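You operate a simulated robot arm through the tools that you are given. There is no shell and no other tool.

Carry out the task below with a simulated robot arm. There is one attempt and no reset: what you move stays moved.

TASK
Pump the day tank up to the 40 L mark.
Fine: Open the yellow air release tap and the black-grip fill valve for it, and shut both after. Where these are worked on the way, their far stop is far enough and under half their travel is too little: yellow air release tap.

The check looks at the end state, three seconds after you hand in, the way a careful person would. Anything else that was tipped, shoved, dropped, spilled or broken makes it a failure.

THE ROBOT
A 7-joint arm with a two-finger parallel gripper, fixed in place. Base frame: the origin is at the foot of the arm, x ahead of it, y to its left, z up. Readings come in cm, degrees, newtons and seconds.
Its first joint turns from -166.0 to 166.0 degrees. Payload 1.57 kg.
Tool frame: the origin (TCP) lies between the finger pads and is the grasp point; the fingertips stand 3 cm ahead of it; z points along the fingers, y is the line along which they close. Largest opening 8 cm; finger width 1.7, thickness 1.2; the body of the gripper, 4 by 8.2 cm, starts 8 cm behind the TCP.
Orientation is that of the tool frame in the base frame, as a unit quaternion [w, x, y, z]. With the fingers straight down and closing along the base's y, the tool's x points along the base's -x, its y along +y and its z along -z.

THE INTERFACE
- The arm moves only by the tool apply_moves. Its argument "deltas" is a list of rows, each a list of 6 numbers: the shift along the tool's x, y, z in m, then the turn, a rotation vector about the tool's x, y, z in degrees. In form: [[dx, dy, dz, ax, ay, az], ...]. A call has 1 to 20 rows; each row is the pose to reach, as a shift and turn from the pose commanded when the call began, along the tool's axes at that moment. "fingers" is the finger opening in m, from 0 to 0.08, set as the call begins (left out, the last holds). A row lasts 0.2 s, in which the tool goes at most 5 cm and 8.6 degrees; a call with a longer step from one row to the next is refused whole, and so is a gripper value outside its range. A pose out of reach is approached as far as the arm can. The call stops where the force on the tool passes 50 N (or 10 N more than at its start, if that is more) or the arm is blocked; 0.2 s more then pass. The fingers move at their own pace (about 15.3 cm/s each) and stop on an object; they squeeze with about 38 N. The grip force told is the motor's: it shows also when the fingers shut on nothing. Time passes only in rows, and 0.2 s behind the last, so rows that repeat a pose let the fingers close. The reply holds the time, the measured pose of the TCP, the force on the tool along the base axes, the opening and the grip force, in the units named above and with some noise, with the torque about the TCP (base axes, N m) and any sound that the robot's microphone picked up.
- Cameras (640 x 400 px; columns grow to the right, rows downward): "scene" is fixed at [4.89, 50.03, 166.06]; the picture's right is [0.57, 0.82, 0.00], its down [0.62, -0.43, -0.65] and it looks along [-0.53, 0.37, -0.76] (base axes); focal length 214 px, centre (320, 200). "wrist" rides on the gripper at [7.2, -0.7, -12.2] in the tool frame; the picture's right is [0.09, 1.00, 0.00], its down [-0.84, 0.08, -0.54] and it looks along [-0.54, 0.05, 0.84] (tool axes); focal length 238 px, centre (320, 200).
- camera(camera): a new picture of that camera. It takes no simulated time.
- measure_at(camera, pixels): there is no depth. For up to 12 entries [column, row, z] of the newest picture of that camera ("zoom" is the newest enlarged one), the place [x, y] in the base frame at which the ray of that pixel passes the height z, good to about 0.2 cm. It takes no simulated time.
- close_up(camera, box): a new picture of the part [left, top, right, bottom] of that camera's present view, enlarged. It takes no simulated time.
- sign_off(): hands the job in; it is judged then, once.

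Open the gripper and draw the arm clear of the work before you hand the job in, unless the task says otherwise.

The tools are called after ">>>" as name(argument=value, ...) on one line, values as JSON. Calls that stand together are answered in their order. apply_moves: Moves the arm, as the interface text tells. Its arguments: {"type":"object","properties":{"deltas":{"type":"array"},"fingers":{"type":"number"}},"required":["deltas"]} The other tools are called the same way: camera (camera) takes a picture; measure_at (camera, pixels) gives the place at which the rays of pixels pass given heights; close_up (camera, box) takes an enlarged picture of a part of a camera's view; sign_off () hands the job in.

At the start:

```text
clock: 0.0
ee_pos: [20.59, 41.19, 147.35]
ee_rot: [0.001, 0.0, 1.0, 0.0]
wrist_force: [0.1, -0.1, -0.3]
ft_torque: [0.03, 0.02, -0.02]
finger_gap: 8.0
finger_force: 0.1
```

scene: 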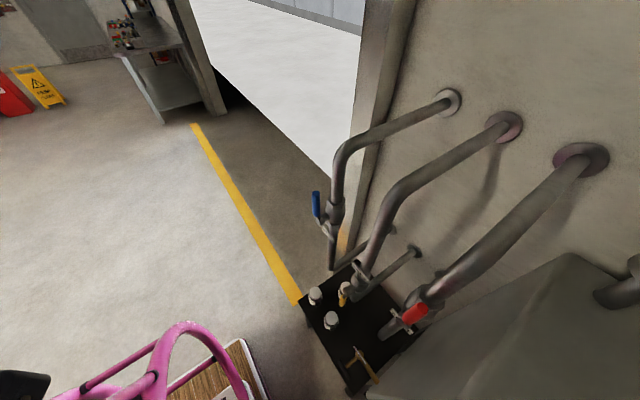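
wrist: 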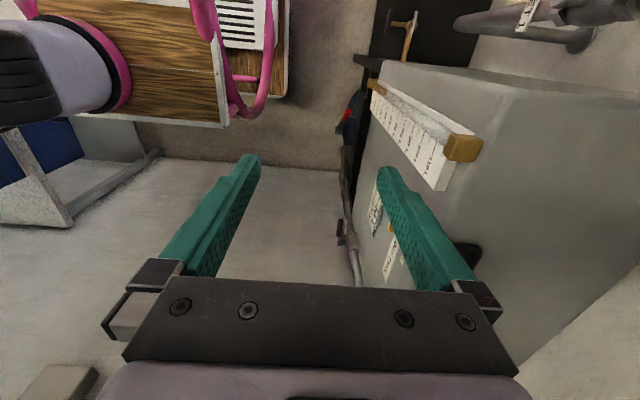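

The scene picture shows a black panel with pipes, valves (blue, red, brass, yellow) around (350,320), and the wrist picture shows a tank with a label scale at (420,140). I take close-ups to read the parts.

>>> close_up(camera="scene", box=[280, 180, 460, 400])

>>> close_up(camera="wrist", box=[320, 0, 640, 300])

>>> close_up(camera="scene", box=[0, 280, 320, 400])

>>> close_up(camera="wrist", box=[180, 0, 320, 100])

```text
1.82 times, centred on (370, 290) of scene
```

zoom: 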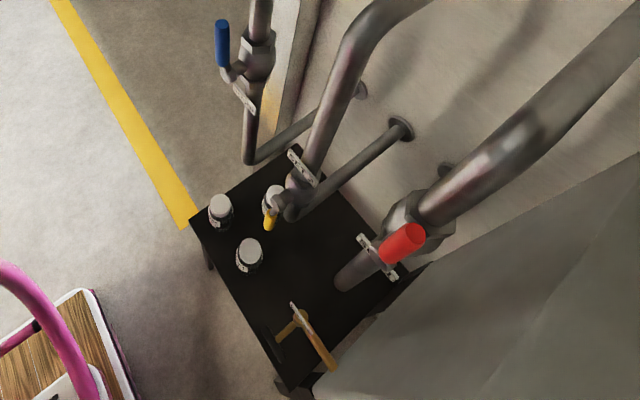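

```text
1.33 times, centred on (480, 150) of wrist
```

zoom: 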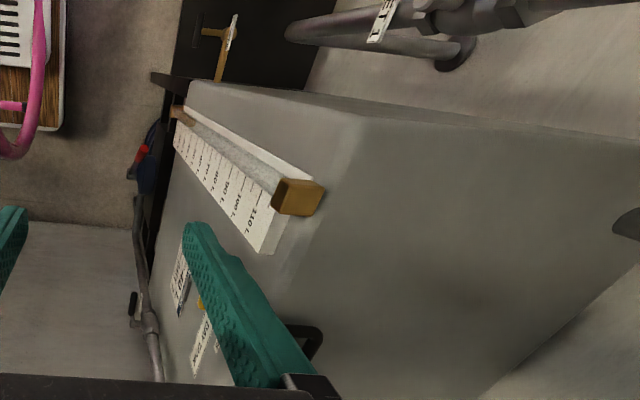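

```text
2.00 times, centred on (160, 340) of scene
```

zoom: 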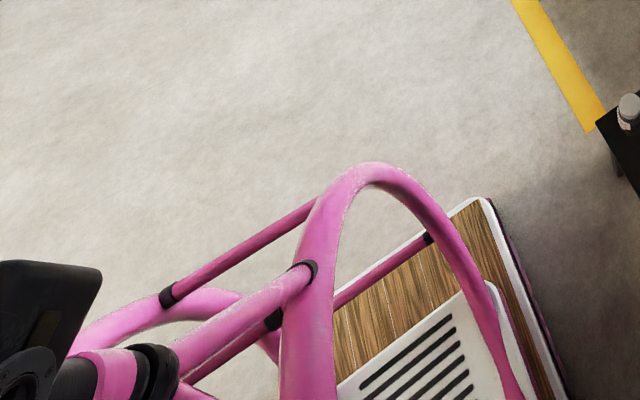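

```text
4.00 times, centred on (250, 50) of wrist
```

zoom: 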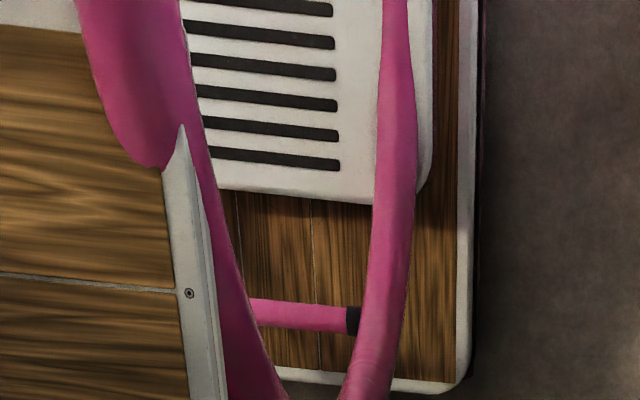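

I want the positions of several parts, so I trace rays of the brass tee tip (scene 355,348 / wrist 415,15), the tank corner and the sight-glass top in both views at several heights.

>>> camera(camera="wrist")

>>> measure_at(camera="scene", pixels=[[355, 348, 40], [355, 348, 80], [343, 288, 40], [343, 288, 80], [332, 320, 40], [410, 313, 80], [370, 397, 40], [370, 397, 80], [316, 200, 40], [316, 200, 80]])

>>> measure_at(camera="wrist", pixels=[[415, 15, 40], [415, 15, 80], [382, 62, 40], [382, 62, 80], [505, 95, 80], [505, 95, 110], [460, 148, 80], [460, 148, 110], [375, 82, 40], [375, 82, 80]])

```text
taken
```

wrist: 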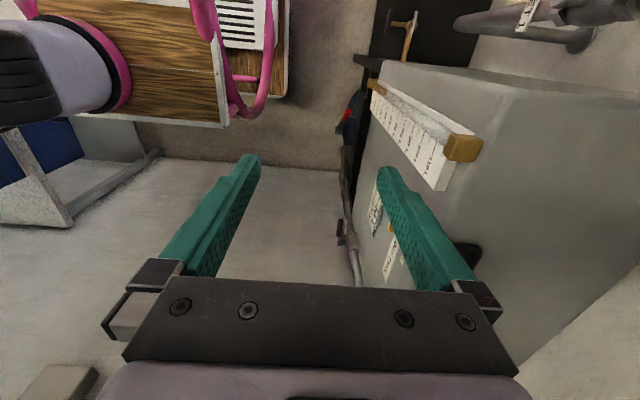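

```text
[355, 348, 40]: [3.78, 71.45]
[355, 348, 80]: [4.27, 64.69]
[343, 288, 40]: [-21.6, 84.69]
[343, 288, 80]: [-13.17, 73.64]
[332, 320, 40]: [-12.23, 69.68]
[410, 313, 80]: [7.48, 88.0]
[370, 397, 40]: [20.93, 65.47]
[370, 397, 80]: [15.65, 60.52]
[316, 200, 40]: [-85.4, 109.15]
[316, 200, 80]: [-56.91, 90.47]
```

```text
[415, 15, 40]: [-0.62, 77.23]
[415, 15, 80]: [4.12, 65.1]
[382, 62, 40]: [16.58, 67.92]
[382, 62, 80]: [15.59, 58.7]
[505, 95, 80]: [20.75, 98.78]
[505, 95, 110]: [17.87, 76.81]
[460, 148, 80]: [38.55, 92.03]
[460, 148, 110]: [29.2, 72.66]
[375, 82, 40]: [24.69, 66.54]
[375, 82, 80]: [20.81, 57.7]
```

The brass tee sits near [4.2, 65, 80], and the tank front face is near y≈72 with top z≈115. I turn the wrist 90° about its axis so the camera can later face the tank front.

>>> apply_moves(deltas=[[0, 0, 0, 0, 0, 8], [0, 0, 0, 0, 0, 16], [0, 0, 0, 0, 0, 24], [0, 0, 0, 0, 0, 32], [0, 0, 0, 0, 0, 40], [0, 0, 0, 0, 0, 48], [0, 0, 0, 0, 0, 56], [0, 0, 0, 0, 0, 64], [0, 0, 0, 0, 0, 72], [0, 0, 0, 0, 0, 80], [0, 0, 0, 0, 0, 88], [0, 0, 0, 0, 0, 90]])

```text
clock: 2.6
ee_pos: [20.5, 41.22, 147.42]
ee_rot: [0.0, 0.707, 0.707, 0.0]
wrist_force: [-0.4, 0.3, 0.3]
ft_torque: [0.01, 0.01, 0.01]
finger_gap: 8.01
finger_force: 0.0
```

Now I tilt the tool up toward the tank (about tool y) by 60° while drawing it back a bit in y.

>>> apply_moves(deltas=[[-0.02, 0, 0, 0, 8, 0], [-0.04, 0, 0, 0, 16, 0], [-0.06, 0, 0, 0, 24, 0], [-0.08, 0, 0, 0, 32, 0], [-0.1, 0, 0, 0, 40, 0], [-0.1, 0, 0, 0, 48, 0], [-0.1, 0, 0, 0, 56, 0], [-0.1, 0, 0, 0, 60, 0]])

>>> camera(camera="wrist")

>>> camera(camera="scene")

```text
clock: 4.4
ee_pos: [20.72, 31.19, 147.48]
ee_rot: [-0.354, 0.612, 0.612, 0.354]
wrist_force: [-1.4, 0.5, 0.9]
ft_torque: [0.0, 0.03, -0.05]
finger_gap: 8.0
finger_force: 0.1
```

```text
taken
```

wrist: 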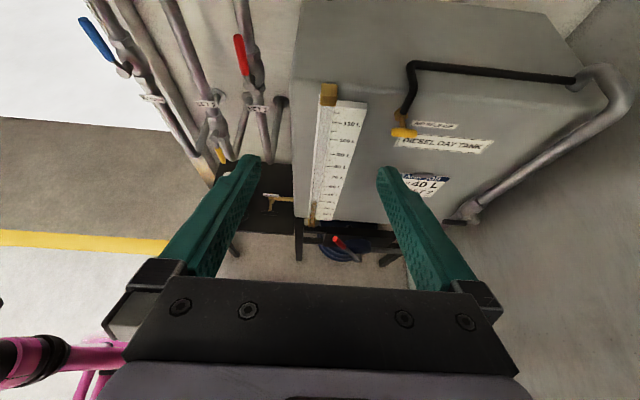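

```text
taken
```

scene: 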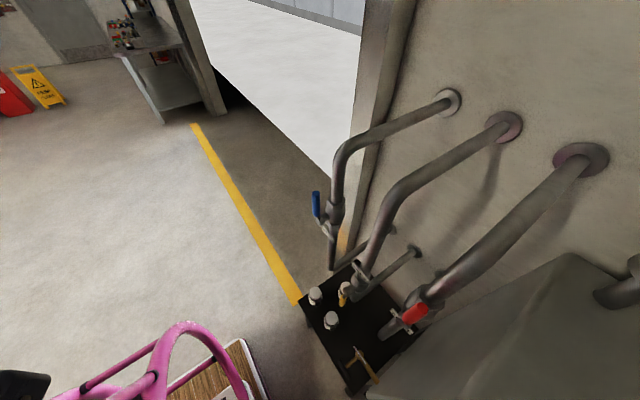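

The wrist view now shows the diesel day tank with sight glass, a black pipe ending in a yellow tap at (405,132), and more. I zoom on the tank labels and valves.

>>> close_up(camera="wrist", box=[380, 40, 500, 220])

>>> close_up(camera="wrist", box=[290, 70, 390, 230])

>>> close_up(camera="wrist", box=[70, 0, 310, 200])

>>> close_up(camera="wrist", box=[210, 160, 490, 290])

```text
2.22 times, centred on (440, 130) of wrist
```

zoom: 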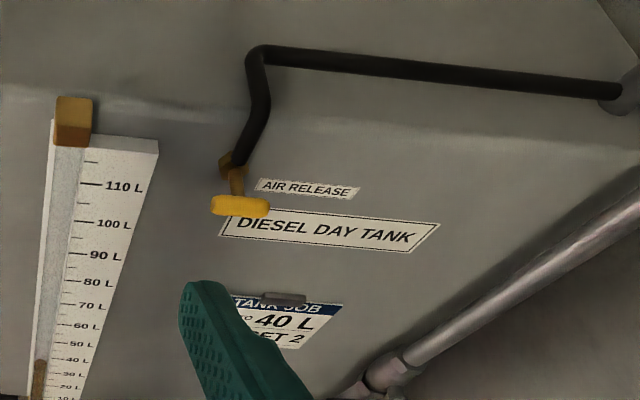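

```text
2.50 times, centred on (340, 150) of wrist
```

zoom: 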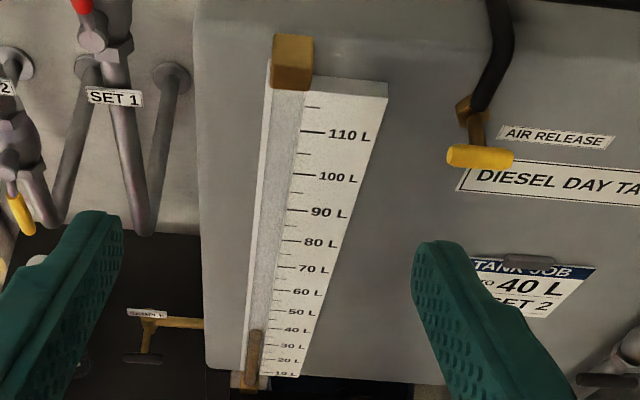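

```text
2.00 times, centred on (190, 100) of wrist
```

zoom: 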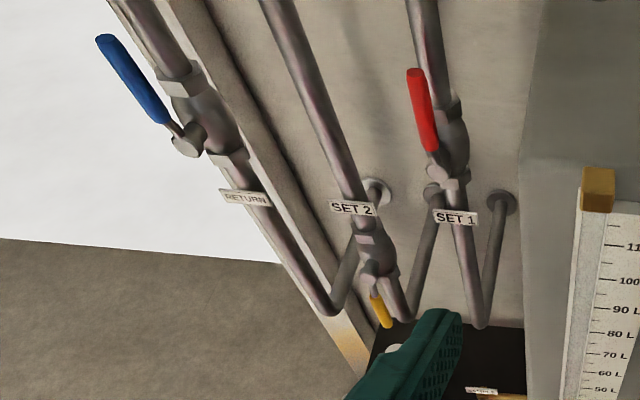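

```text
2.29 times, centred on (350, 225) of wrist
```

zoom: 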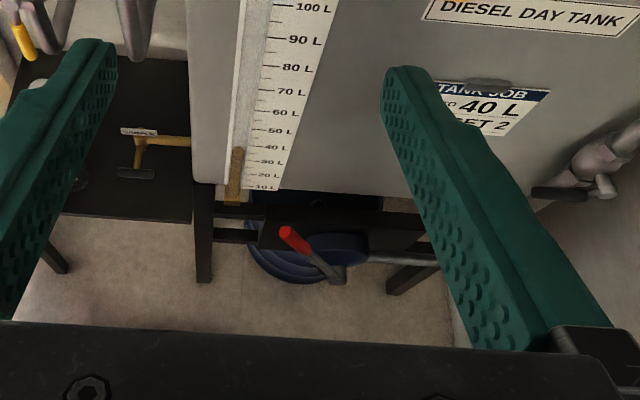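

The job card reads "TANK JOB … to 40 L … SET 2"; below the tank hangs a hand pump with a red-grip lever, and a black-grip valve is at right (555,190 in zoom). I level the tool and move lower and further ahead for a better view.

>>> apply_moves(deltas=[[-0.035, 0.016, 0.019, 0, 5, 0], [-0.07, 0.032, 0.038, 0, 10, 0], [-0.105, 0.048, 0.057, 0, 15, 0], [-0.14, 0.064, 0.076, 0, 20, 0], [-0.175, 0.08, 0.095, 0, 25, 0], [-0.21, 0.096, 0.114, 0, 30, 0], [-0.245, 0.112, 0.133, 0, 30, 0], [-0.28, 0.128, 0.152, 0, 30, 0], [-0.315, 0.144, 0.171, 0, 30, 0], [-0.35, 0.16, 0.19, 0, 30, 0], [-0.385, 0.176, 0.209, 0, 30, 0], [-0.414, 0.19, 0.226, 0, 30, 0]])

>>> camera(camera="wrist")

```text
clock: 7.0
ee_pos: [42.6, 28.72, 101.03]
ee_rot: [0.501, -0.499, -0.501, -0.499]
wrist_force: [-0.2, 0.0, 0.0]
ft_torque: [0.04, 0.0, 0.02]
finger_gap: 7.98
finger_force: 0.1
out of reach, approached as far as the arm can: row 3, 4, 5, 6, 7, 8, 9, 10, 11, 12
```

```text
taken
```

wrist: 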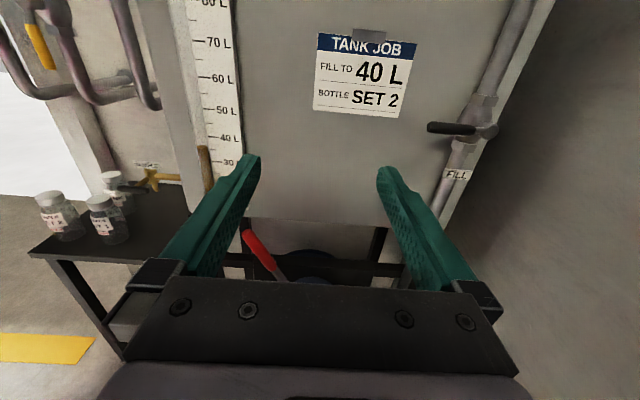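

The card says "FILL TO 40 L / BOTTLE SET 2"; my task is only the filling. The black-grip FILL valve is at (460,130) and the pump's red lever at (260,250). I zoom on each.

>>> close_up(camera="wrist", box=[400, 80, 520, 200])

>>> close_up(camera="wrist", box=[190, 100, 350, 300])

>>> close_up(camera="wrist", box=[20, 140, 220, 270])

>>> camera(camera="scene")

```text
3.33 times, centred on (460, 140) of wrist
```

zoom: 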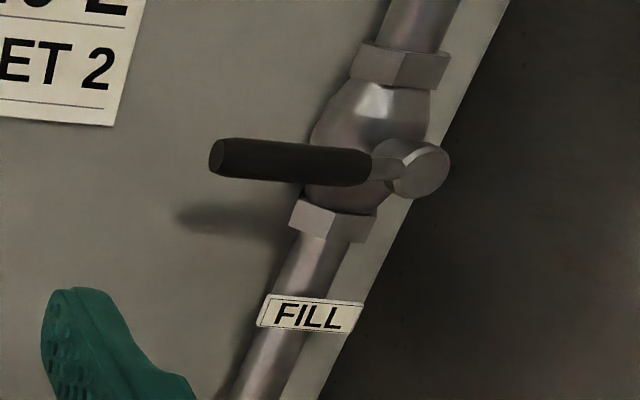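

```text
2.00 times, centred on (270, 200) of wrist
```

zoom: 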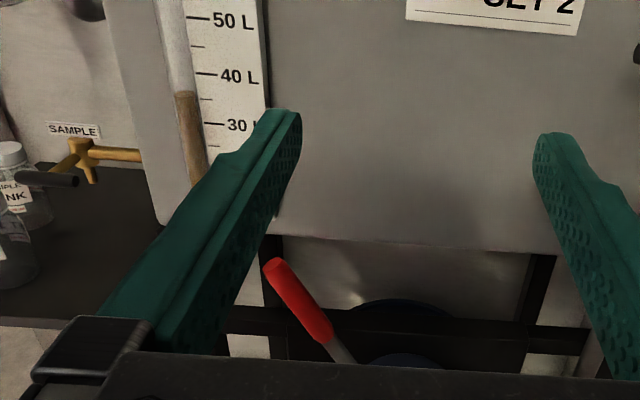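

```text
3.08 times, centred on (120, 205) of wrist
```

zoom: 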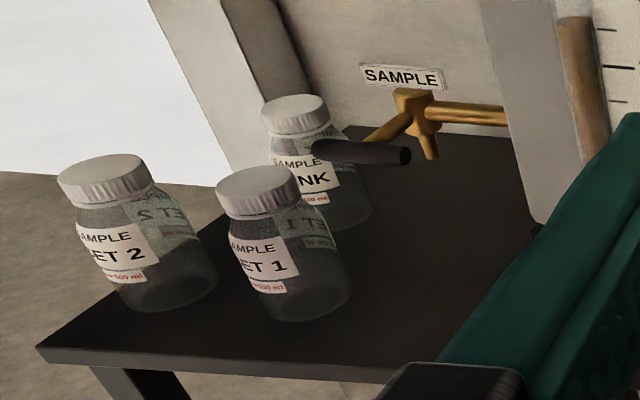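

```text
taken
```

scene: 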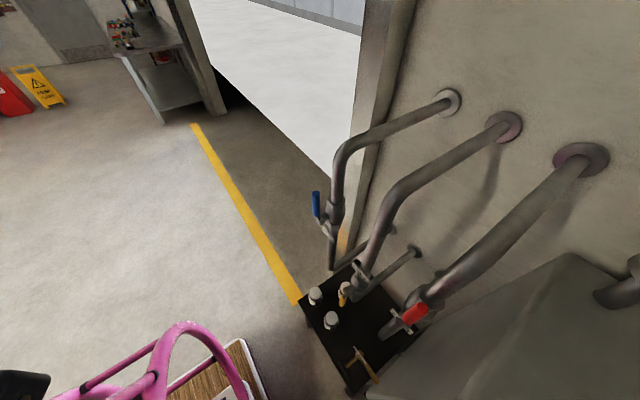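

Fill valve handle lies across its pipe (shut). Level reads about 36 L. I move lower and further +x to see the pump, keeping clear at y≈28.

>>> apply_moves(deltas=[[-0.03, 0.015, 0, 0, 0, 0], [-0.06, 0.03, 0, 0, 0, 0], [-0.09, 0.045, 0, 0, 0, 0], [-0.12, 0.06, 0, 0, 0, 0], [-0.15, 0.075, 0, 0, 0, 0], [-0.18, 0.09, 0, 0, 0, 0], [-0.21, 0.105, 0, 0, 0, 0], [-0.24, 0.12, 0, 0, 0, 0], [-0.27, 0.135, 0, 0, 0, 0], [-0.3, 0.15, 0, 0, 0, 0]])

>>> camera(camera="wrist")

```text
clock: 9.2
ee_pos: [54.66, 25.24, 90.29]
ee_rot: [-0.5, 0.5, 0.501, 0.499]
wrist_force: [0.1, -1.3, 0.3]
ft_torque: [-0.02, 0.0, 0.0]
finger_gap: 7.98
finger_force: 0.1
out of reach, approached as far as the arm can: row 1, 2, 3, 4, 5, 6, 7, 8, 9, 10
```

```text
taken
```

wrist: 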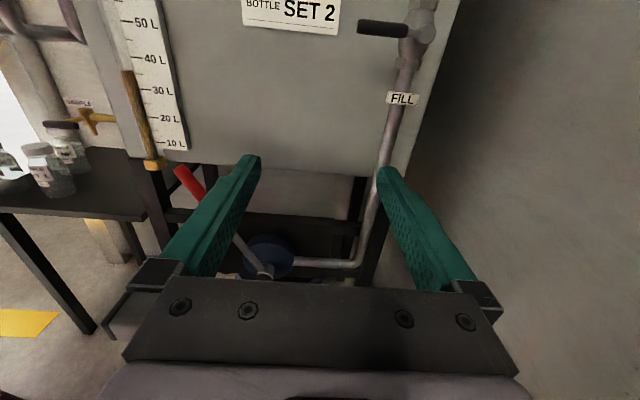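

Triangulating: red lever tip ≈[30,52,76], pump pivot ≈[45,50,54], fill-valve stem ≈[67,50.5,100] with handle tip ≈[59,52.5,100]. Next I go up to view the yellow air tap (≈[36,54,130]) from the front.

>>> apply_moves(deltas=[[0.035, -0.02, 0.01, 0, 0, 0], [0.07, -0.04, 0.02, 0, 0, 0], [0.105, -0.06, 0.03, 0, 0, 0], [0.14, -0.08, 0.04, 0, 0, 0], [0.175, -0.1, 0.05, 0, 0, 0], [0.21, -0.12, 0.06, 0, 0, 0], [0.245, -0.14, 0.07, 0, 0, 0], [0.28, -0.16, 0.08, 0, 0, 0], [0.315, -0.18, 0.08, 0, 0, 0], [0.35, -0.2, 0.08, 0, 0, 0]])

>>> camera(camera="wrist")

```text
clock: 11.4
ee_pos: [39.39, 37.67, 127.94]
ee_rot: [0.502, -0.5, -0.499, -0.498]
wrist_force: [-1.4, -0.3, 0.4]
ft_torque: [-0.15, 0.04, -0.18]
finger_gap: 8.02
finger_force: 0.1
out of reach, approached as far as the arm can: row 5, 6, 7, 8, 9, 10
```

```text
taken
```

wrist: 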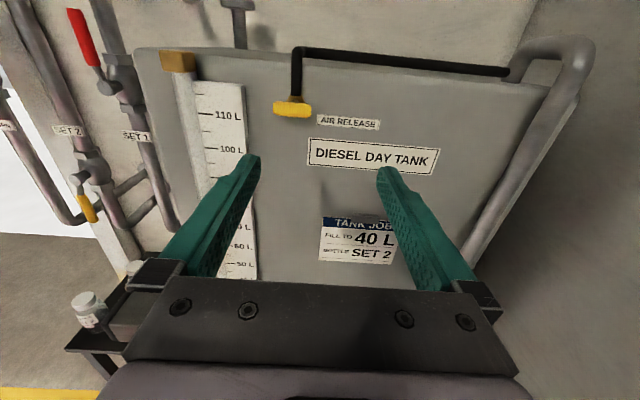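

The tap is at (293,108): a yellow bar on the end of a black vent pipe. I zoom in.

>>> close_up(camera="wrist", box=[260, 40, 340, 140])

>>> close_up(camera="wrist", box=[280, 30, 600, 230])

```text
4.00 times, centred on (300, 90) of wrist
```

zoom: 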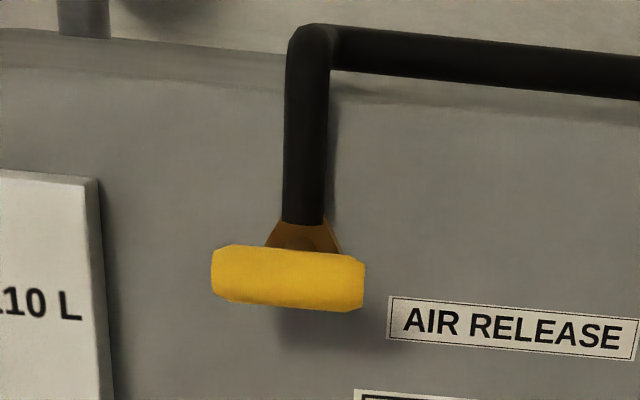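

```text
2.00 times, centred on (440, 130) of wrist
```

zoom: 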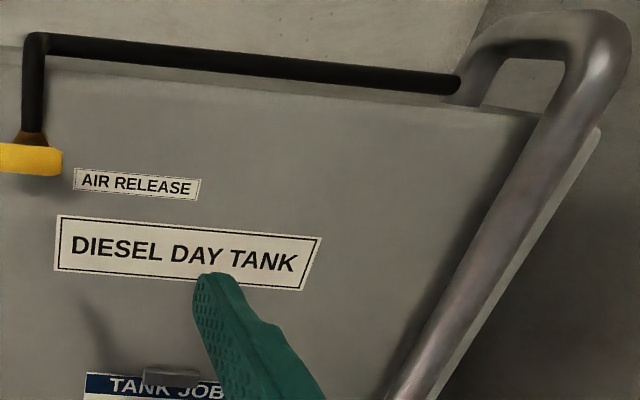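

Tap bar centre triangulates to ≈[36, 54.8, 128.8], about 4.6 cm long along x. I roll the tool +90° about its axis so the fingers close vertically and the camera sits on the +x side.

>>> apply_moves(deltas=[[0, 0, 0, 0, 0, 8], [0, 0, 0, 0, 0, 16], [0, 0, 0, 0, 0, 24], [0, 0, 0, 0, 0, 32], [0, 0, 0, 0, 0, 40], [0, 0, 0, 0, 0, 48], [0, 0, 0, 0, 0, 56], [0, 0, 0, 0, 0, 64], [0, 0, 0, 0, 0, 72], [0, 0, 0, 0, 0, 80], [0, 0, 0, 0, 0, 88], [0, 0, 0, 0, 0, 90]])

>>> camera(camera="wrist")

```text
clock: 14.0
ee_pos: [39.94, 34.1, 131.95]
ee_rot: [-0.685, 0.727, 0.04, 0.018]
wrist_force: [-1.0, -0.6, -0.7]
ft_torque: [0.02, 0.01, 0.02]
finger_gap: 7.99
finger_force: 0.0
out of reach, approached as far as the arm can: row 5, 6, 7, 8, 9, 10, 11, 12
```

```text
taken
```

wrist: 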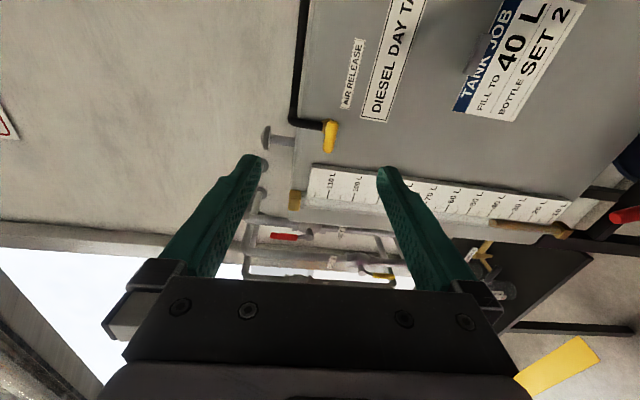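

The tap with its bar now appears at (330,137) and the camera is on the +x side; the pose is a little off from the commanded one. I move forward to about y=46 in line with the tap.

>>> apply_moves(deltas=[[-0.01, 0.008, 0.03, 0, 0, 0], [-0.02, 0.016, 0.06, 0, 0, 0], [-0.03, 0.024, 0.09, 0, 0, 0], [-0.04, 0.032, 0.11, 0, 0, 0], [-0.04, 0.032, 0.11, 0, 0, 0]])

>>> camera(camera="wrist")

```text
clock: 15.2
ee_pos: [42.48, 36.54, 129.39]
ee_rot: [-0.685, 0.727, 0.041, 0.017]
wrist_force: [-0.2, 0.2, -0.6]
ft_torque: [0.0, -0.01, -0.02]
finger_gap: 8.0
finger_force: 0.0
out of reach, approached as far as the arm can: row 1, 2, 3, 4, 5
```

```text
taken
```

wrist: 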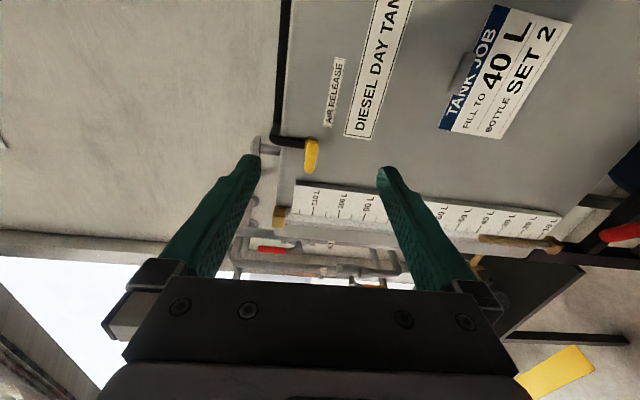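

The roll is at a joint stop on this side, so I roll back the other way (−170°), which puts the wrist near mid-range.

>>> apply_moves(deltas=[[0, 0, 0, 0, 0, -8.5], [0, 0, 0, 0, 0, -17], [0, 0, 0, 0, 0, -25.5], [0, 0, 0, 0, 0, -34], [0, 0, 0, 0, 0, -42.5], [0, 0, 0, 0, 0, -51], [0, 0, 0, 0, 0, -59.5], [0, 0, 0, 0, 0, -68], [0, 0, 0, 0, 0, -76.5], [0, 0, 0, 0, 0, -85], [0, 0, 0, 0, 0, -93.5], [0, 0, 0, 0, 0, -102], [0, 0, 0, 0, 0, -110.5], [0, 0, 0, 0, 0, -119], [0, 0, 0, 0, 0, -127.5], [0, 0, 0, 0, 0, -136], [0, 0, 0, 0, 0, -144.5], [0, 0, 0, 0, 0, -153], [0, 0, 0, 0, 0, -161.5], [0, 0, 0, 0, 0, -170]])

>>> camera(camera="wrist")

```text
clock: 19.4
ee_pos: [42.54, 36.62, 129.7]
ee_rot: [-0.041, 0.022, 0.727, 0.685]
wrist_force: [0.1, -0.7, 0.0]
ft_torque: [0.01, -0.02, 0.0]
finger_gap: 7.99
finger_force: 0.0
```

```text
taken
```

wrist: 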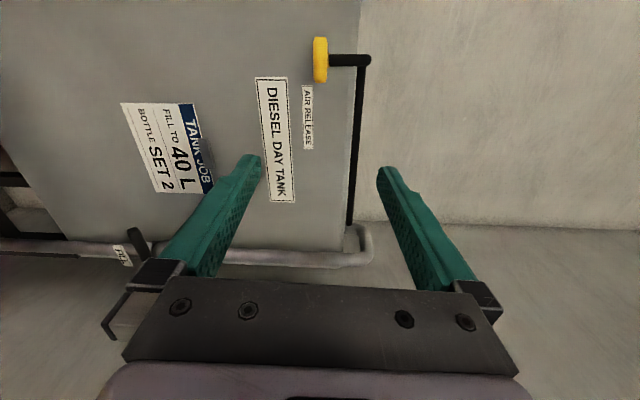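

The pose is reachable here; the vent tap shows at (320,60). I square the orientation and move in front of the tap to about [36,45,128.8].

>>> apply_moves(deltas=[[0.022, -0.003, 0.028, -1.1, -0.5, -1.7], [0.044, -0.006, 0.056, -2.2, -1.0, -3.4], [0.065, -0.009, 0.084, -3.4, -1.5, -5.1], [0.065, -0.009, 0.084, -3.4, -1.5, -5.1]])

>>> camera(camera="wrist")

```text
clock: 20.4
ee_pos: [36.23, 39.54, 131.31]
ee_rot: [-0.008, 0.01, 0.714, 0.7]
wrist_force: [-0.1, -0.1, 0.0]
ft_torque: [-0.01, 0.01, 0.01]
finger_gap: 8.01
finger_force: 0.0
out of reach, approached as far as the arm can: row 2, 3, 4
```

```text
taken
```

wrist: 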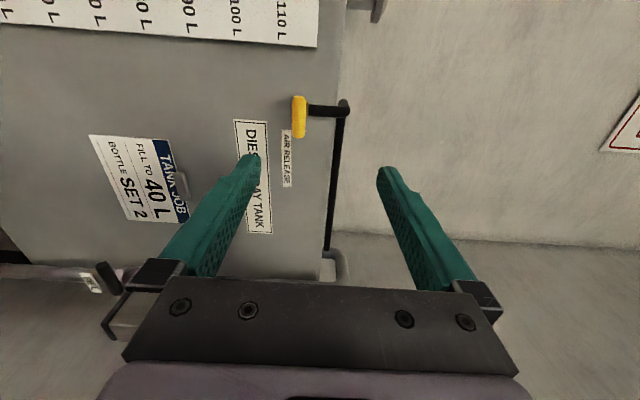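

Tap at (300,117). The pose is again clipped, apparently by wrist bend at this short radius; I push on forward toward y=50 to see if it frees up.

>>> apply_moves(deltas=[[0, -0.005, 0.025, -0.4, 0, -0.5], [0, -0.01, 0.05, -0.8, 0, -1.0], [0, -0.015, 0.075, -1.1, 0.2, -1.5], [0, -0.015, 0.1, -1.1, 0.2, -1.5], [0, -0.015, 0.1, -1.1, 0.2, -1.5]])

>>> camera(camera="wrist")

>>> camera(camera="scene")

```text
clock: 21.6
ee_pos: [34.51, 39.77, 132.28]
ee_rot: [0.002, -0.004, 0.704, 0.71]
wrist_force: [0.4, 0.3, 0.1]
ft_torque: [0.01, 0.02, 0.0]
finger_gap: 7.99
finger_force: 0.2
out of reach, approached as far as the arm can: row 1, 2, 3, 4, 5
```

```text
taken
```

wrist: 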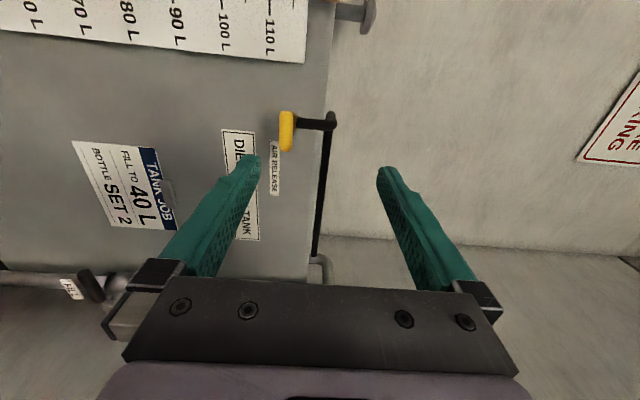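

```text
taken
```

scene: 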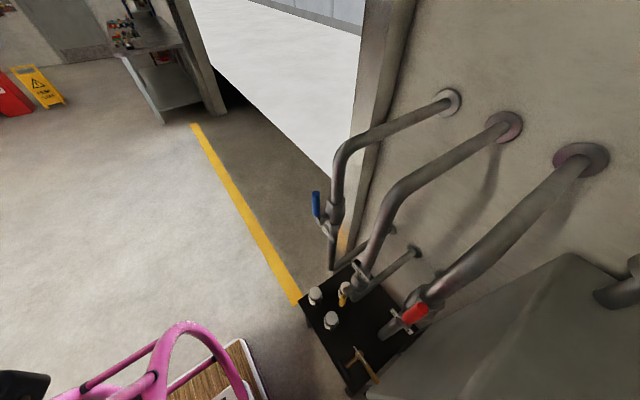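

The arm is stuck against some joint limit rather than true range. I tilt the tool back to pointing down to free the configuration, then I will approach again.

>>> apply_moves(deltas=[[0, 0, 0, 8, 0, 0], [0, 0, 0, 16, 0, 0], [0, 0, 0, 24, 0, 0], [0, 0, 0, 32, 0, 0], [0, 0, 0, 40, 0, 0], [0, 0, 0, 48, 0, 0], [0, 0, 0, 56, 0, 0], [0, 0, 0, 64, 0, 0], [0, 0, 0, 72, 0, 0], [0, 0, 0, 80, 0, 0], [0, 0, 0, 88, 0, 0], [0, 0, 0, 90, 0, 0]])

>>> camera(camera="wrist")

```text
clock: 24.2
ee_pos: [34.5, 39.87, 132.47]
ee_rot: [0.012, -0.002, 1.0, 0.009]
wrist_force: [-0.6, -0.5, 0.4]
ft_torque: [0.02, 0.02, -0.01]
finger_gap: 8.0
finger_force: 0.1
```

```text
taken
```

wrist: 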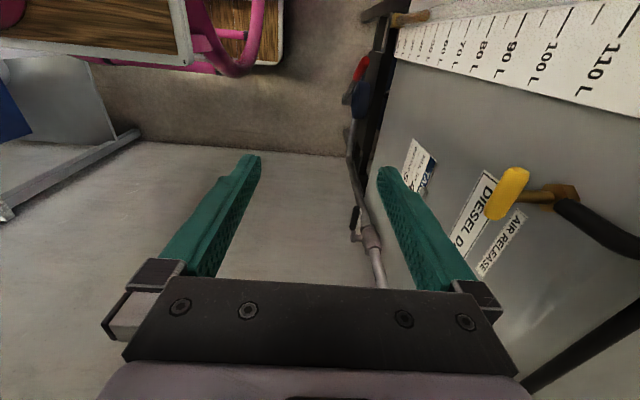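

This view from above shows the tap bar at (507,193), its stem and the brass hex at (562,195). I measure them at z≈128.8.

>>> measure_at(camera="wrist", pixels=[[515, 170, 128.8], [497, 217, 128.8], [507, 193, 128.8], [525, 196, 128.8], [548, 190, 128.8], [575, 195, 128.8], [630, 245, 134], [632, 230, 128.8]])

>>> close_up(camera="wrist", box=[440, 130, 640, 280])

```text
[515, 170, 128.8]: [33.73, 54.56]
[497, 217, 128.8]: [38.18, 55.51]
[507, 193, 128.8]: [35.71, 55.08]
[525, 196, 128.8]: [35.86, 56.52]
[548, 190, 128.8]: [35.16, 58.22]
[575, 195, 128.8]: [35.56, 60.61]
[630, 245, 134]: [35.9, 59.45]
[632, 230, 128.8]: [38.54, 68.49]
```

```text
2.67 times, centred on (540, 205) of wrist
```

zoom: 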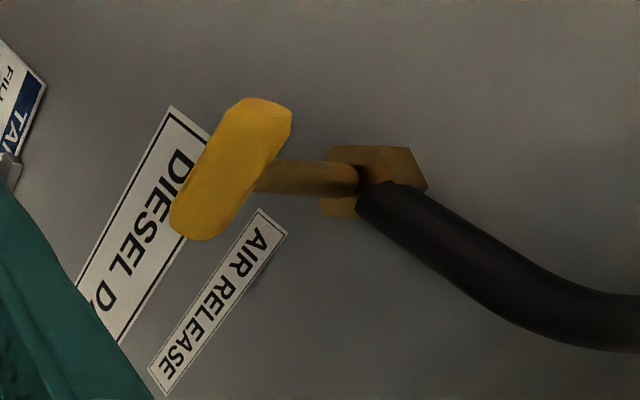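

Bar centre ≈[35.8,54.9,128.8], stem runs back to y≈58.5. I shift to about [36,45,129] with tool down and then tilt up toward +y watching for clipping.

>>> apply_moves(deltas=[[-0.007, 0.025, 0.018, 0, 0, 0], [-0.015, 0.05, 0.035, 0, 0, 0], [-0.015, 0.05, 0.035, -8, 0, 0], [-0.015, 0.05, 0.035, -16, 0, 0], [-0.015, 0.05, 0.035, -24, 0, 0], [-0.015, 0.05, 0.035, -32, 0, 0], [-0.015, 0.05, 0.035, -40, 0, 0], [-0.015, 0.05, 0.035, -48, 0, 0], [-0.015, 0.05, 0.035, -56, 0, 0], [-0.015, 0.05, 0.035, -64, 0, 0], [-0.015, 0.05, 0.035, -72, 0, 0], [-0.015, 0.05, 0.035, -80, 0, 0], [-0.015, 0.05, 0.035, -88, 0, 0], [-0.015, 0.05, 0.035, -90, 0, 0]])

>>> camera(camera="wrist")

```text
clock: 27.2
ee_pos: [36.1, 44.91, 129.02]
ee_rot: [0.007, -0.01, 0.7, 0.714]
wrist_force: [0.1, 0.6, 1.2]
ft_torque: [0.0, 0.02, 0.03]
finger_gap: 7.98
finger_force: 0.1
```

```text
taken
```

wrist: 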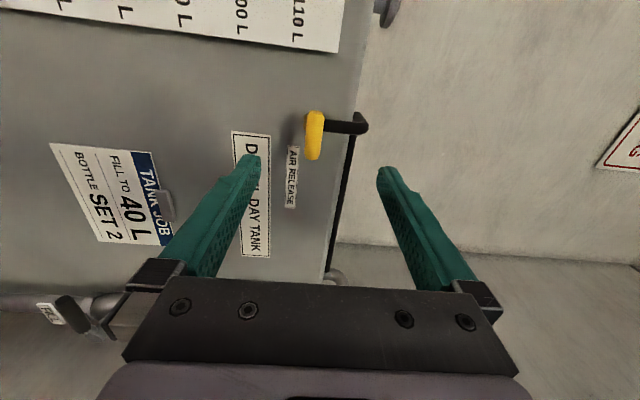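

Now reachable: TCP [36.1,44.9,129.0], bar at (314,135), which works out to ≈[35.9,54.9,128.5]. I narrow the fingers to 4.5 cm and advance to straddle the bar.

>>> apply_moves(deltas=[[0.001, -0.002, 0.02, 0.5, 0, 0.7], [0.002, -0.005, 0.04, 1.1, 0, 1.4], [0.002, -0.005, 0.06, 1.1, 0, 1.4], [0.002, -0.005, 0.08, 1.1, 0, 1.4], [0.002, -0.005, 0.089, 1.1, 0, 1.4], [0.002, -0.005, 0.089, 1.1, 0, 1.4]], fingers=0.045)

>>> camera(camera="wrist")

```text
clock: 28.6
ee_pos: [35.79, 53.92, 128.74]
ee_rot: [-0.002, -0.002, 0.707, 0.707]
wrist_force: [0.0, -0.1, -0.7]
ft_torque: [0.01, 0.02, 0.0]
finger_gap: 4.5
finger_force: 0.1
```

```text
taken
```

wrist: 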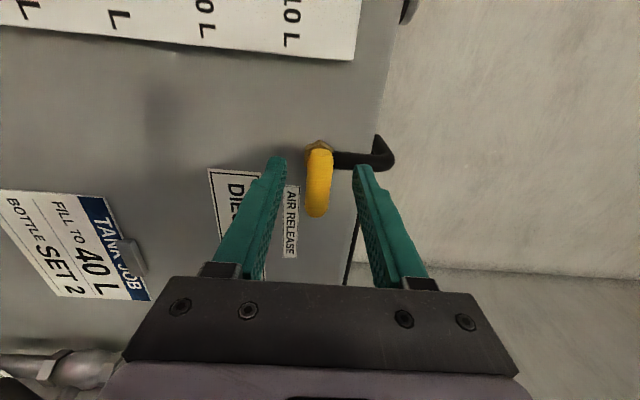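

The bar sits centred between the fingers at (318,182). I close on it.

>>> apply_moves(deltas=[[0, 0, 0, 0, 0, 0], [0, 0, 0, 0, 0, 0], [0, 0, 0, 0, 0, 0]], fingers=0.0)

>>> camera(camera="wrist")

```text
clock: 29.4
ee_pos: [35.86, 53.92, 128.65]
ee_rot: [-0.002, -0.001, 0.708, 0.706]
wrist_force: [-0.6, 1.0, -8.2]
ft_torque: [-0.11, 0.0, -0.09]
finger_gap: 1.37
finger_force: 30.6
```

```text
taken
```

wrist: 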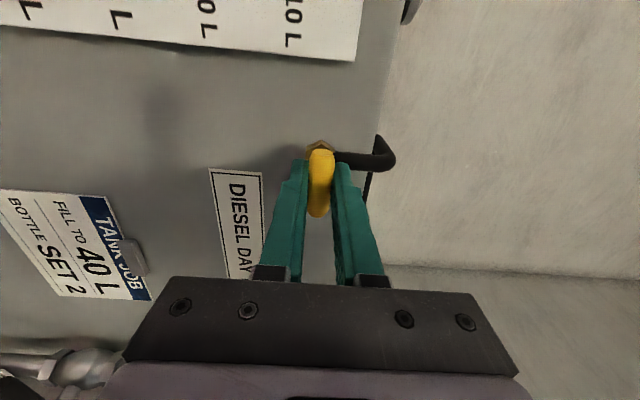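

Grip holds at 1.37 cm. I try a small counter-clockwise turn (negative about tool z) of 17° to see whether it moves.

>>> apply_moves(deltas=[[0, -0.001, 0, 0, 0, -4], [0, -0.001, 0, 0, 0, -8], [0, -0.001, 0, 0, 0, -12], [0, -0.001, 0, 0, 0, -17]])

>>> camera(camera="wrist")

```text
clock: 30.4
ee_pos: [35.8, 53.84, 128.65]
ee_rot: [0.102, -0.106, 0.699, 0.699]
wrist_force: [-4.1, -4.7, -10.1]
ft_torque: [0.11, 0.01, -0.67]
finger_gap: 1.37
finger_force: 30.4
```

```text
taken
```

wrist: 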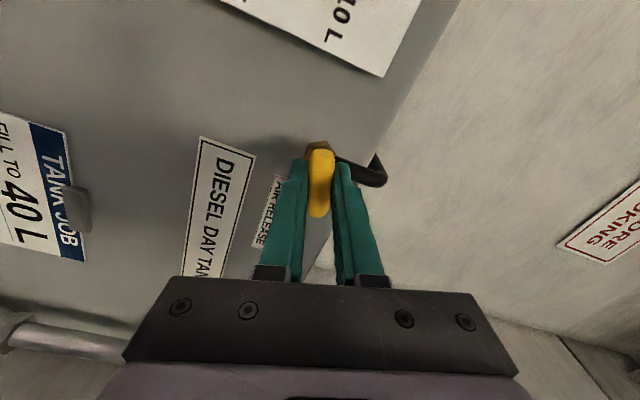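

The bar turned with the fingers freely (torque about y ≈0). I continue this way in steps to near 90°.

>>> apply_moves(deltas=[[0, 0, 0, 0, 0, -8], [0, 0, 0, 0, 0, -16], [0, 0, 0, 0, 0, -24], [0, 0, 0, 0, 0, -32], [0, 0, 0, 0, 0, -40], [0, 0, 0, 0, 0, -48]])

>>> camera(camera="wrist")

```text
clock: 31.8
ee_pos: [35.9, 53.9, 128.43]
ee_rot: [0.378, -0.381, 0.597, 0.596]
wrist_force: [1.7, -5.3, -24.5]
ft_torque: [-0.33, 0.05, 0.02]
finger_gap: 1.39
finger_force: 30.8
```

```text
taken
```

wrist: 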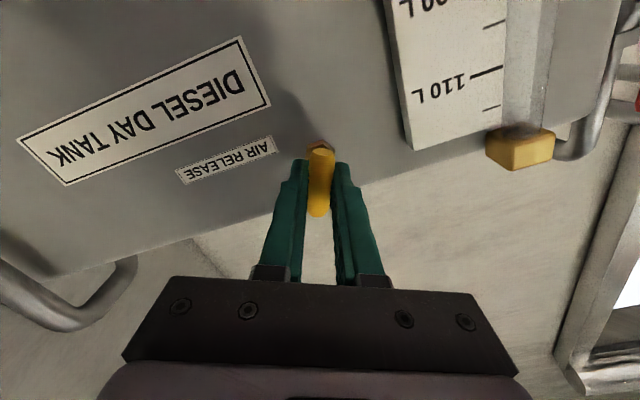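

65° turned, with a 24 N upward offset load from slightly off-centre grip. I continue with a 3 mm downward correction.

>>> apply_moves(deltas=[[0.0014, -0.0006, 0, 0, 0, -4], [0.0027, -0.0013, 0, 0, 0, -8], [0.0027, -0.0013, 0, 0, 0, -12], [0.0027, -0.0013, 0, 0, 0, -16]])

```text
clock: 32.8
ee_pos: [35.88, 53.88, 128.5]
ee_rot: [0.458, -0.458, 0.537, 0.54]
wrist_force: [9.8, -0.5, 2.0]
ft_torque: [0.54, -0.01, -0.13]
finger_gap: 1.38
finger_force: 31.1
```

About 81° now, loads small. I go on 14° to look for the stop.

>>> apply_moves(deltas=[[0, 0.0005, 0, 0, 0, -4], [0, 0.001, 0, 0, 0, -8], [0, 0.001, 0, 0, 0, -11], [0, 0.001, 0, 0, 0, -14]])

>>> camera(camera="wrist")

```text
clock: 33.8
ee_pos: [35.96, 53.85, 128.49]
ee_rot: [-0.52, 0.521, -0.478, -0.479]
wrist_force: [23.2, 10.0, 18.2]
ft_torque: [0.33, 0.5, -0.25]
finger_gap: 1.54
finger_force: 30.7
```

```text
taken
```

wrist: 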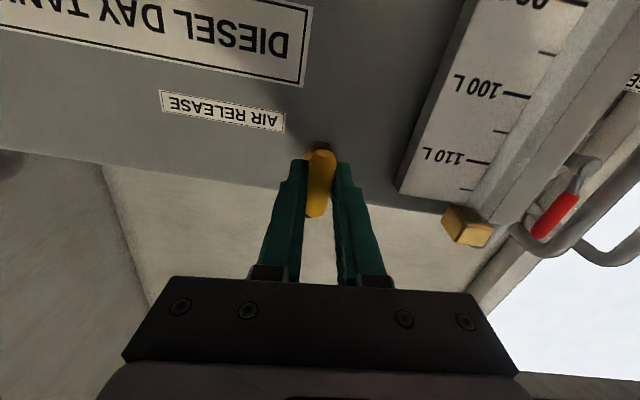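

Torque rose to 0.5 N·m and the pads began to slip: the tap is at its far stop, bar vertical. I release, back off, roll back and check it.

>>> apply_moves(deltas=[[0, 0, 0, 0, 0, 0], [0, 0, 0, 0, 0, 0], [0, 0, -0.02, 0, 0, 0], [0, 0, -0.05, 0, 0, 0], [0, 0, -0.08, 0, 0, 0], [0, 0, -0.085, 0, 0, 8], [0, 0, -0.085, 0, 0, 16], [0, 0, -0.085, 0, 0, 24], [0, 0, -0.085, 0, 0, 32], [0, 0, -0.085, 0, 0, 40], [0, 0, -0.085, 0, 0, 48], [0, 0, -0.085, 0, 0, 56], [0, 0, -0.085, 0, 0, 64], [0, 0, -0.085, 0, 0, 72], [0, 0, -0.085, 0, 0, 80], [0, 0, -0.085, 0, 0, 88], [0, 0, -0.085, 0, 0, 94]], fingers=0.045)

>>> camera(camera="wrist")

```text
clock: 37.4
ee_pos: [35.67, 45.45, 128.31]
ee_rot: [0.004, -0.006, 0.707, 0.707]
wrist_force: [-0.2, 0.7, 0.4]
ft_torque: [0.0, 0.02, -0.03]
finger_gap: 4.49
finger_force: 0.0
```

```text
taken
```

wrist: 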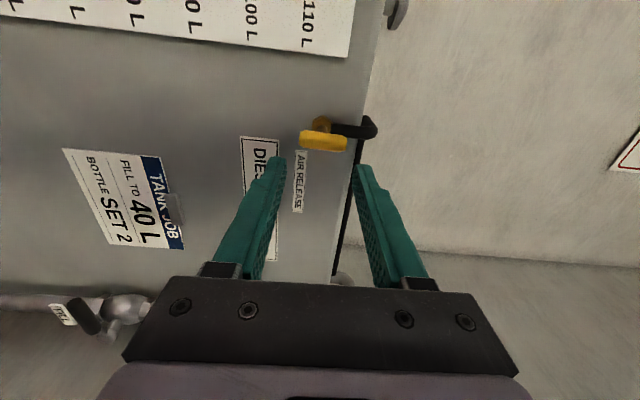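

The tap bar is now vertical (open) at (323,140). I tilt the tool down and then move in front of the fill valve for a view.

>>> apply_moves(deltas=[[0, 0, -0.01, 8, 0, 0], [0, 0, -0.02, 16, 0, 0], [0, 0, -0.03, 24, 0, 0], [0, 0, -0.04, 32, 0, 0], [0, 0, -0.05, 40, 0, 0], [0, 0, -0.06, 48, 0, 0], [0, 0, -0.06, 56, 0, 0], [0, 0, -0.06, 64, 0, 0], [0, 0, -0.06, 72, 0, 0], [0, 0, -0.06, 80, 0, 0], [0, 0, -0.06, 88, 0, 0], [0, 0, -0.06, 90, 0, 0], [-0.04, 0, -0.06, 90, 0, 0], [-0.08, -0.02, -0.06, 90, 0, 0], [-0.12, -0.04, -0.06, 90, 0, 0], [-0.16, -0.06, -0.06, 90, 0, 0], [-0.19, -0.08, -0.06, 90, 0, 0], [-0.19, -0.1, -0.06, 90, 0, 0]])

>>> camera(camera="wrist")

```text
clock: 41.2
ee_pos: [55.08, 39.37, 118.48]
ee_rot: [0.008, -0.003, 1.0, 0.001]
wrist_force: [0.1, 0.1, 0.2]
ft_torque: [0.01, -0.02, -0.01]
finger_gap: 4.5
finger_force: 0.0
```

```text
taken
```

wrist: 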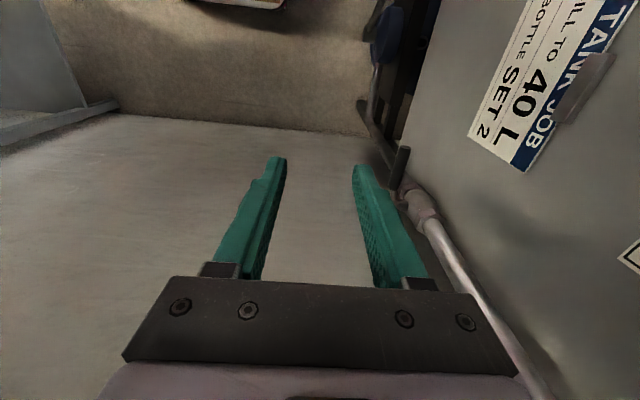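

The black handle shows at (398,165), seen from above. I zoom and measure at z=100.

>>> close_up(camera="wrist", box=[350, 120, 450, 230])

>>> measure_at(camera="wrist", pixels=[[403, 148, 100], [394, 185, 100], [420, 205, 100], [480, 300, 110]])

```text
3.64 times, centred on (400, 175) of wrist
```

zoom: 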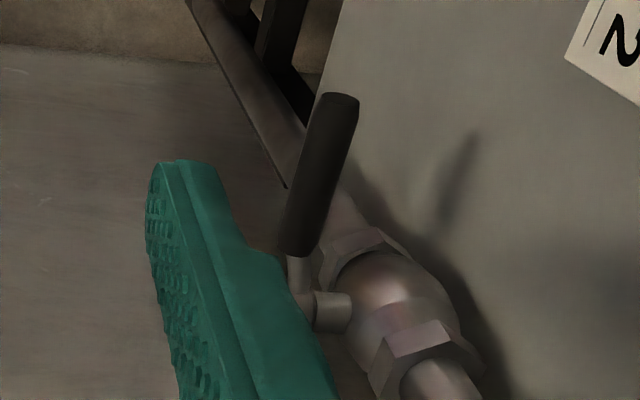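

```text
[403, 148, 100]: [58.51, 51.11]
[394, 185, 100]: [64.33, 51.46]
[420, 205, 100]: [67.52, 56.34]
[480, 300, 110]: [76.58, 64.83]
```

Handle spans x≈58.5–64.3 at y≈51.2, pivot x≈67.4. I lower to [60.4,41,100.3] and tilt the tool up to +y, watching for clipping.

>>> apply_moves(deltas=[[-0.013, 0.004, 0.045, 0, 0, 0], [-0.026, 0.008, 0.09, 0, 0, 0], [-0.04, 0.012, 0.135, 0, 0, 0], [-0.053, 0.016, 0.182, 0, 0, 0], [-0.053, 0.016, 0.182, -8, 0, 0], [-0.053, 0.016, 0.182, -16, 0, 0], [-0.053, 0.016, 0.182, -24, 0, 0], [-0.053, 0.016, 0.182, -32, 0, 0], [-0.053, 0.016, 0.182, -40, 0, 0], [-0.053, 0.016, 0.182, -48, 0, 0], [-0.053, 0.016, 0.182, -56, 0, 0], [-0.053, 0.016, 0.182, -64, 0, 0], [-0.053, 0.016, 0.182, -72, 0, 0], [-0.053, 0.016, 0.182, -80, 0, 0], [-0.053, 0.016, 0.182, -88, 0, 0], [-0.053, 0.016, 0.182, -90, 0, 0]])

>>> camera(camera="wrist")

```text
clock: 44.6
ee_pos: [60.58, 40.94, 100.61]
ee_rot: [0.006, -0.007, 0.706, 0.708]
wrist_force: [-0.2, -0.1, 0.1]
ft_torque: [-0.01, -0.04, 0.03]
finger_gap: 4.51
finger_force: 0.2
```

```text
taken
```

wrist: 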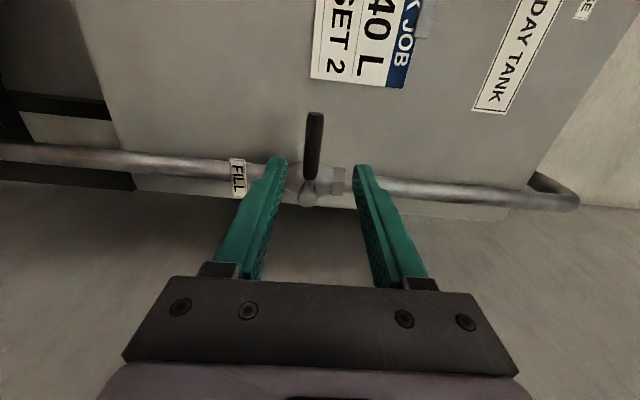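

The handle lies between the fingers at column 315, z≈100.2. I advance to y≈50.4 and then close.

>>> apply_moves(deltas=[[0.001, -0.002, 0.025, 0, 0, 0.5], [0.003, -0.004, 0.05, 0, 0, 1], [0.003, -0.004, 0.075, 0, 0, 1], [0.003, -0.004, 0.094, 0, 0, 1], [0.003, -0.004, 0.094, 0, 0, 1]])

>>> camera(camera="wrist")

```text
clock: 45.8
ee_pos: [60.26, 50.47, 100.02]
ee_rot: [-0.001, 0.0, 0.708, 0.706]
wrist_force: [-0.1, 0.6, -0.1]
ft_torque: [-0.01, 0.01, 0.01]
finger_gap: 4.5
finger_force: 0.1
```

```text
taken
```

wrist: 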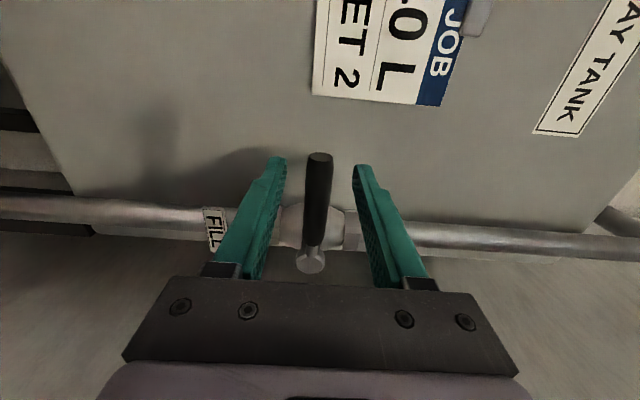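

I close on the handle.

>>> apply_moves(deltas=[[0, 0, 0, 0, 0, 0], [0, 0, 0, 0, 0, 0], [0, 0, 0, 0, 0, 0]], fingers=0.0)

```text
clock: 46.6
ee_pos: [60.31, 50.42, 99.98]
ee_rot: [-0.003, -0.001, 0.708, 0.707]
wrist_force: [-0.2, 2.4, -2.5]
ft_torque: [-0.02, 0.17, -0.11]
finger_gap: 1.48
finger_force: 31.0
```

Gripped at 1.48 cm. I test a small swing of the handle downward (counter-clockwise) along its arc of radius 7.1 cm.

>>> apply_moves(deltas=[[-0.0001, -0.003, 0, 0, 0, -2.5], [-0.0003, -0.0062, 0, 0, 0, -5], [-0.0006, -0.0093, 0, 0, 0, -7.5], [-0.0011, -0.0123, 0, 0, 0, -10]])

```text
clock: 47.5
ee_pos: [60.36, 50.43, 99.97]
ee_rot: [0.051, -0.054, 0.701, 0.709]
wrist_force: [-1.9, -0.4, 14.1]
ft_torque: [0.13, 0.48, 0.42]
finger_gap: 1.76
finger_force: 33.0
stopped in row 4: the force on the tool passed its limit at 53 N (the readings are from after the stop); the commanded pose is now the measured one
```

It resisted downward (stop), so it must open upward. I undo the roll, then swing it up (clockwise).

>>> apply_moves(deltas=[[0, 0, 0, 0, 0, 4.3], [0, 0, 0, 0, 0, 8.7], [0, 0, 0, 0, 0, 8.7]])

>>> camera(camera="wrist")

```text
clock: 48.3
ee_pos: [60.26, 50.42, 99.94]
ee_rot: [-0.003, -0.002, 0.704, 0.711]
wrist_force: [-8.7, -0.3, 24.2]
ft_torque: [0.22, -0.38, 0.5]
finger_gap: 1.48
finger_force: 30.7
```

```text
taken
```

wrist: 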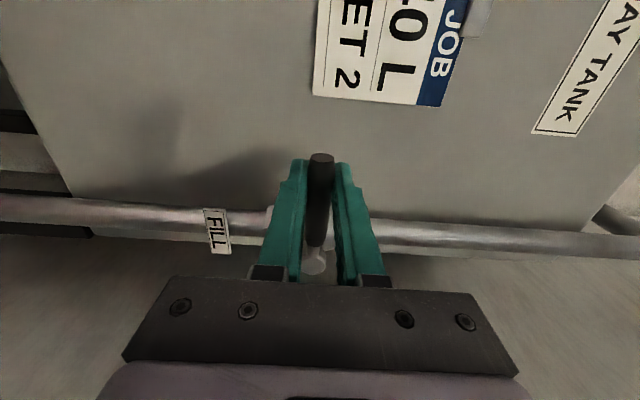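

Now the upward swing test of 15°.

>>> apply_moves(deltas=[[0, 0.003, 0, 0, 0, 0], [-0.0003, 0.0082, 0, 0, 0, 5], [-0.0011, 0.0143, 0, 0, 0, 10], [-0.0024, 0.0204, 0, 0, 0, 15]])

```text
clock: 49.3
ee_pos: [60.5, 50.39, 101.81]
ee_rot: [-0.094, 0.091, 0.698, 0.704]
wrist_force: [-14.9, -4.4, 9.6]
ft_torque: [0.09, -0.48, 0.05]
finger_gap: 1.52
finger_force: 31.1
```

The handle rose with the tool (z +1.9 cm). I carry on along the arc another 45°.

>>> apply_moves(deltas=[[-0.0006, 0.0093, 0, 0, 0, 7.5], [-0.0024, 0.0184, 0, 0, 0, 15], [-0.0054, 0.0272, 0, 0, 0, 22.5], [-0.0095, 0.0355, 0, 0, 0, 30], [-0.0147, 0.0432, 0, 0, 0, 37.5], [-0.0208, 0.0502, 0, 0, 0, 45]])

>>> camera(camera="wrist")

```text
clock: 50.7
ee_pos: [64.16, 50.31, 106.19]
ee_rot: [-0.355, 0.353, 0.609, 0.615]
wrist_force: [-4.3, 4.4, 21.9]
ft_torque: [0.1, -0.58, -0.03]
finger_gap: 1.55
finger_force: 31.5
```

```text
taken
```

wrist: 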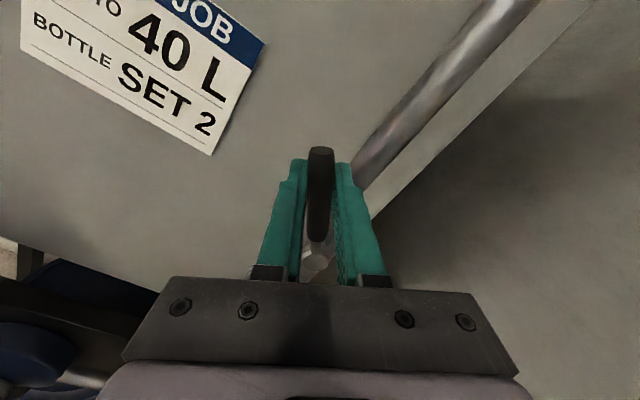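

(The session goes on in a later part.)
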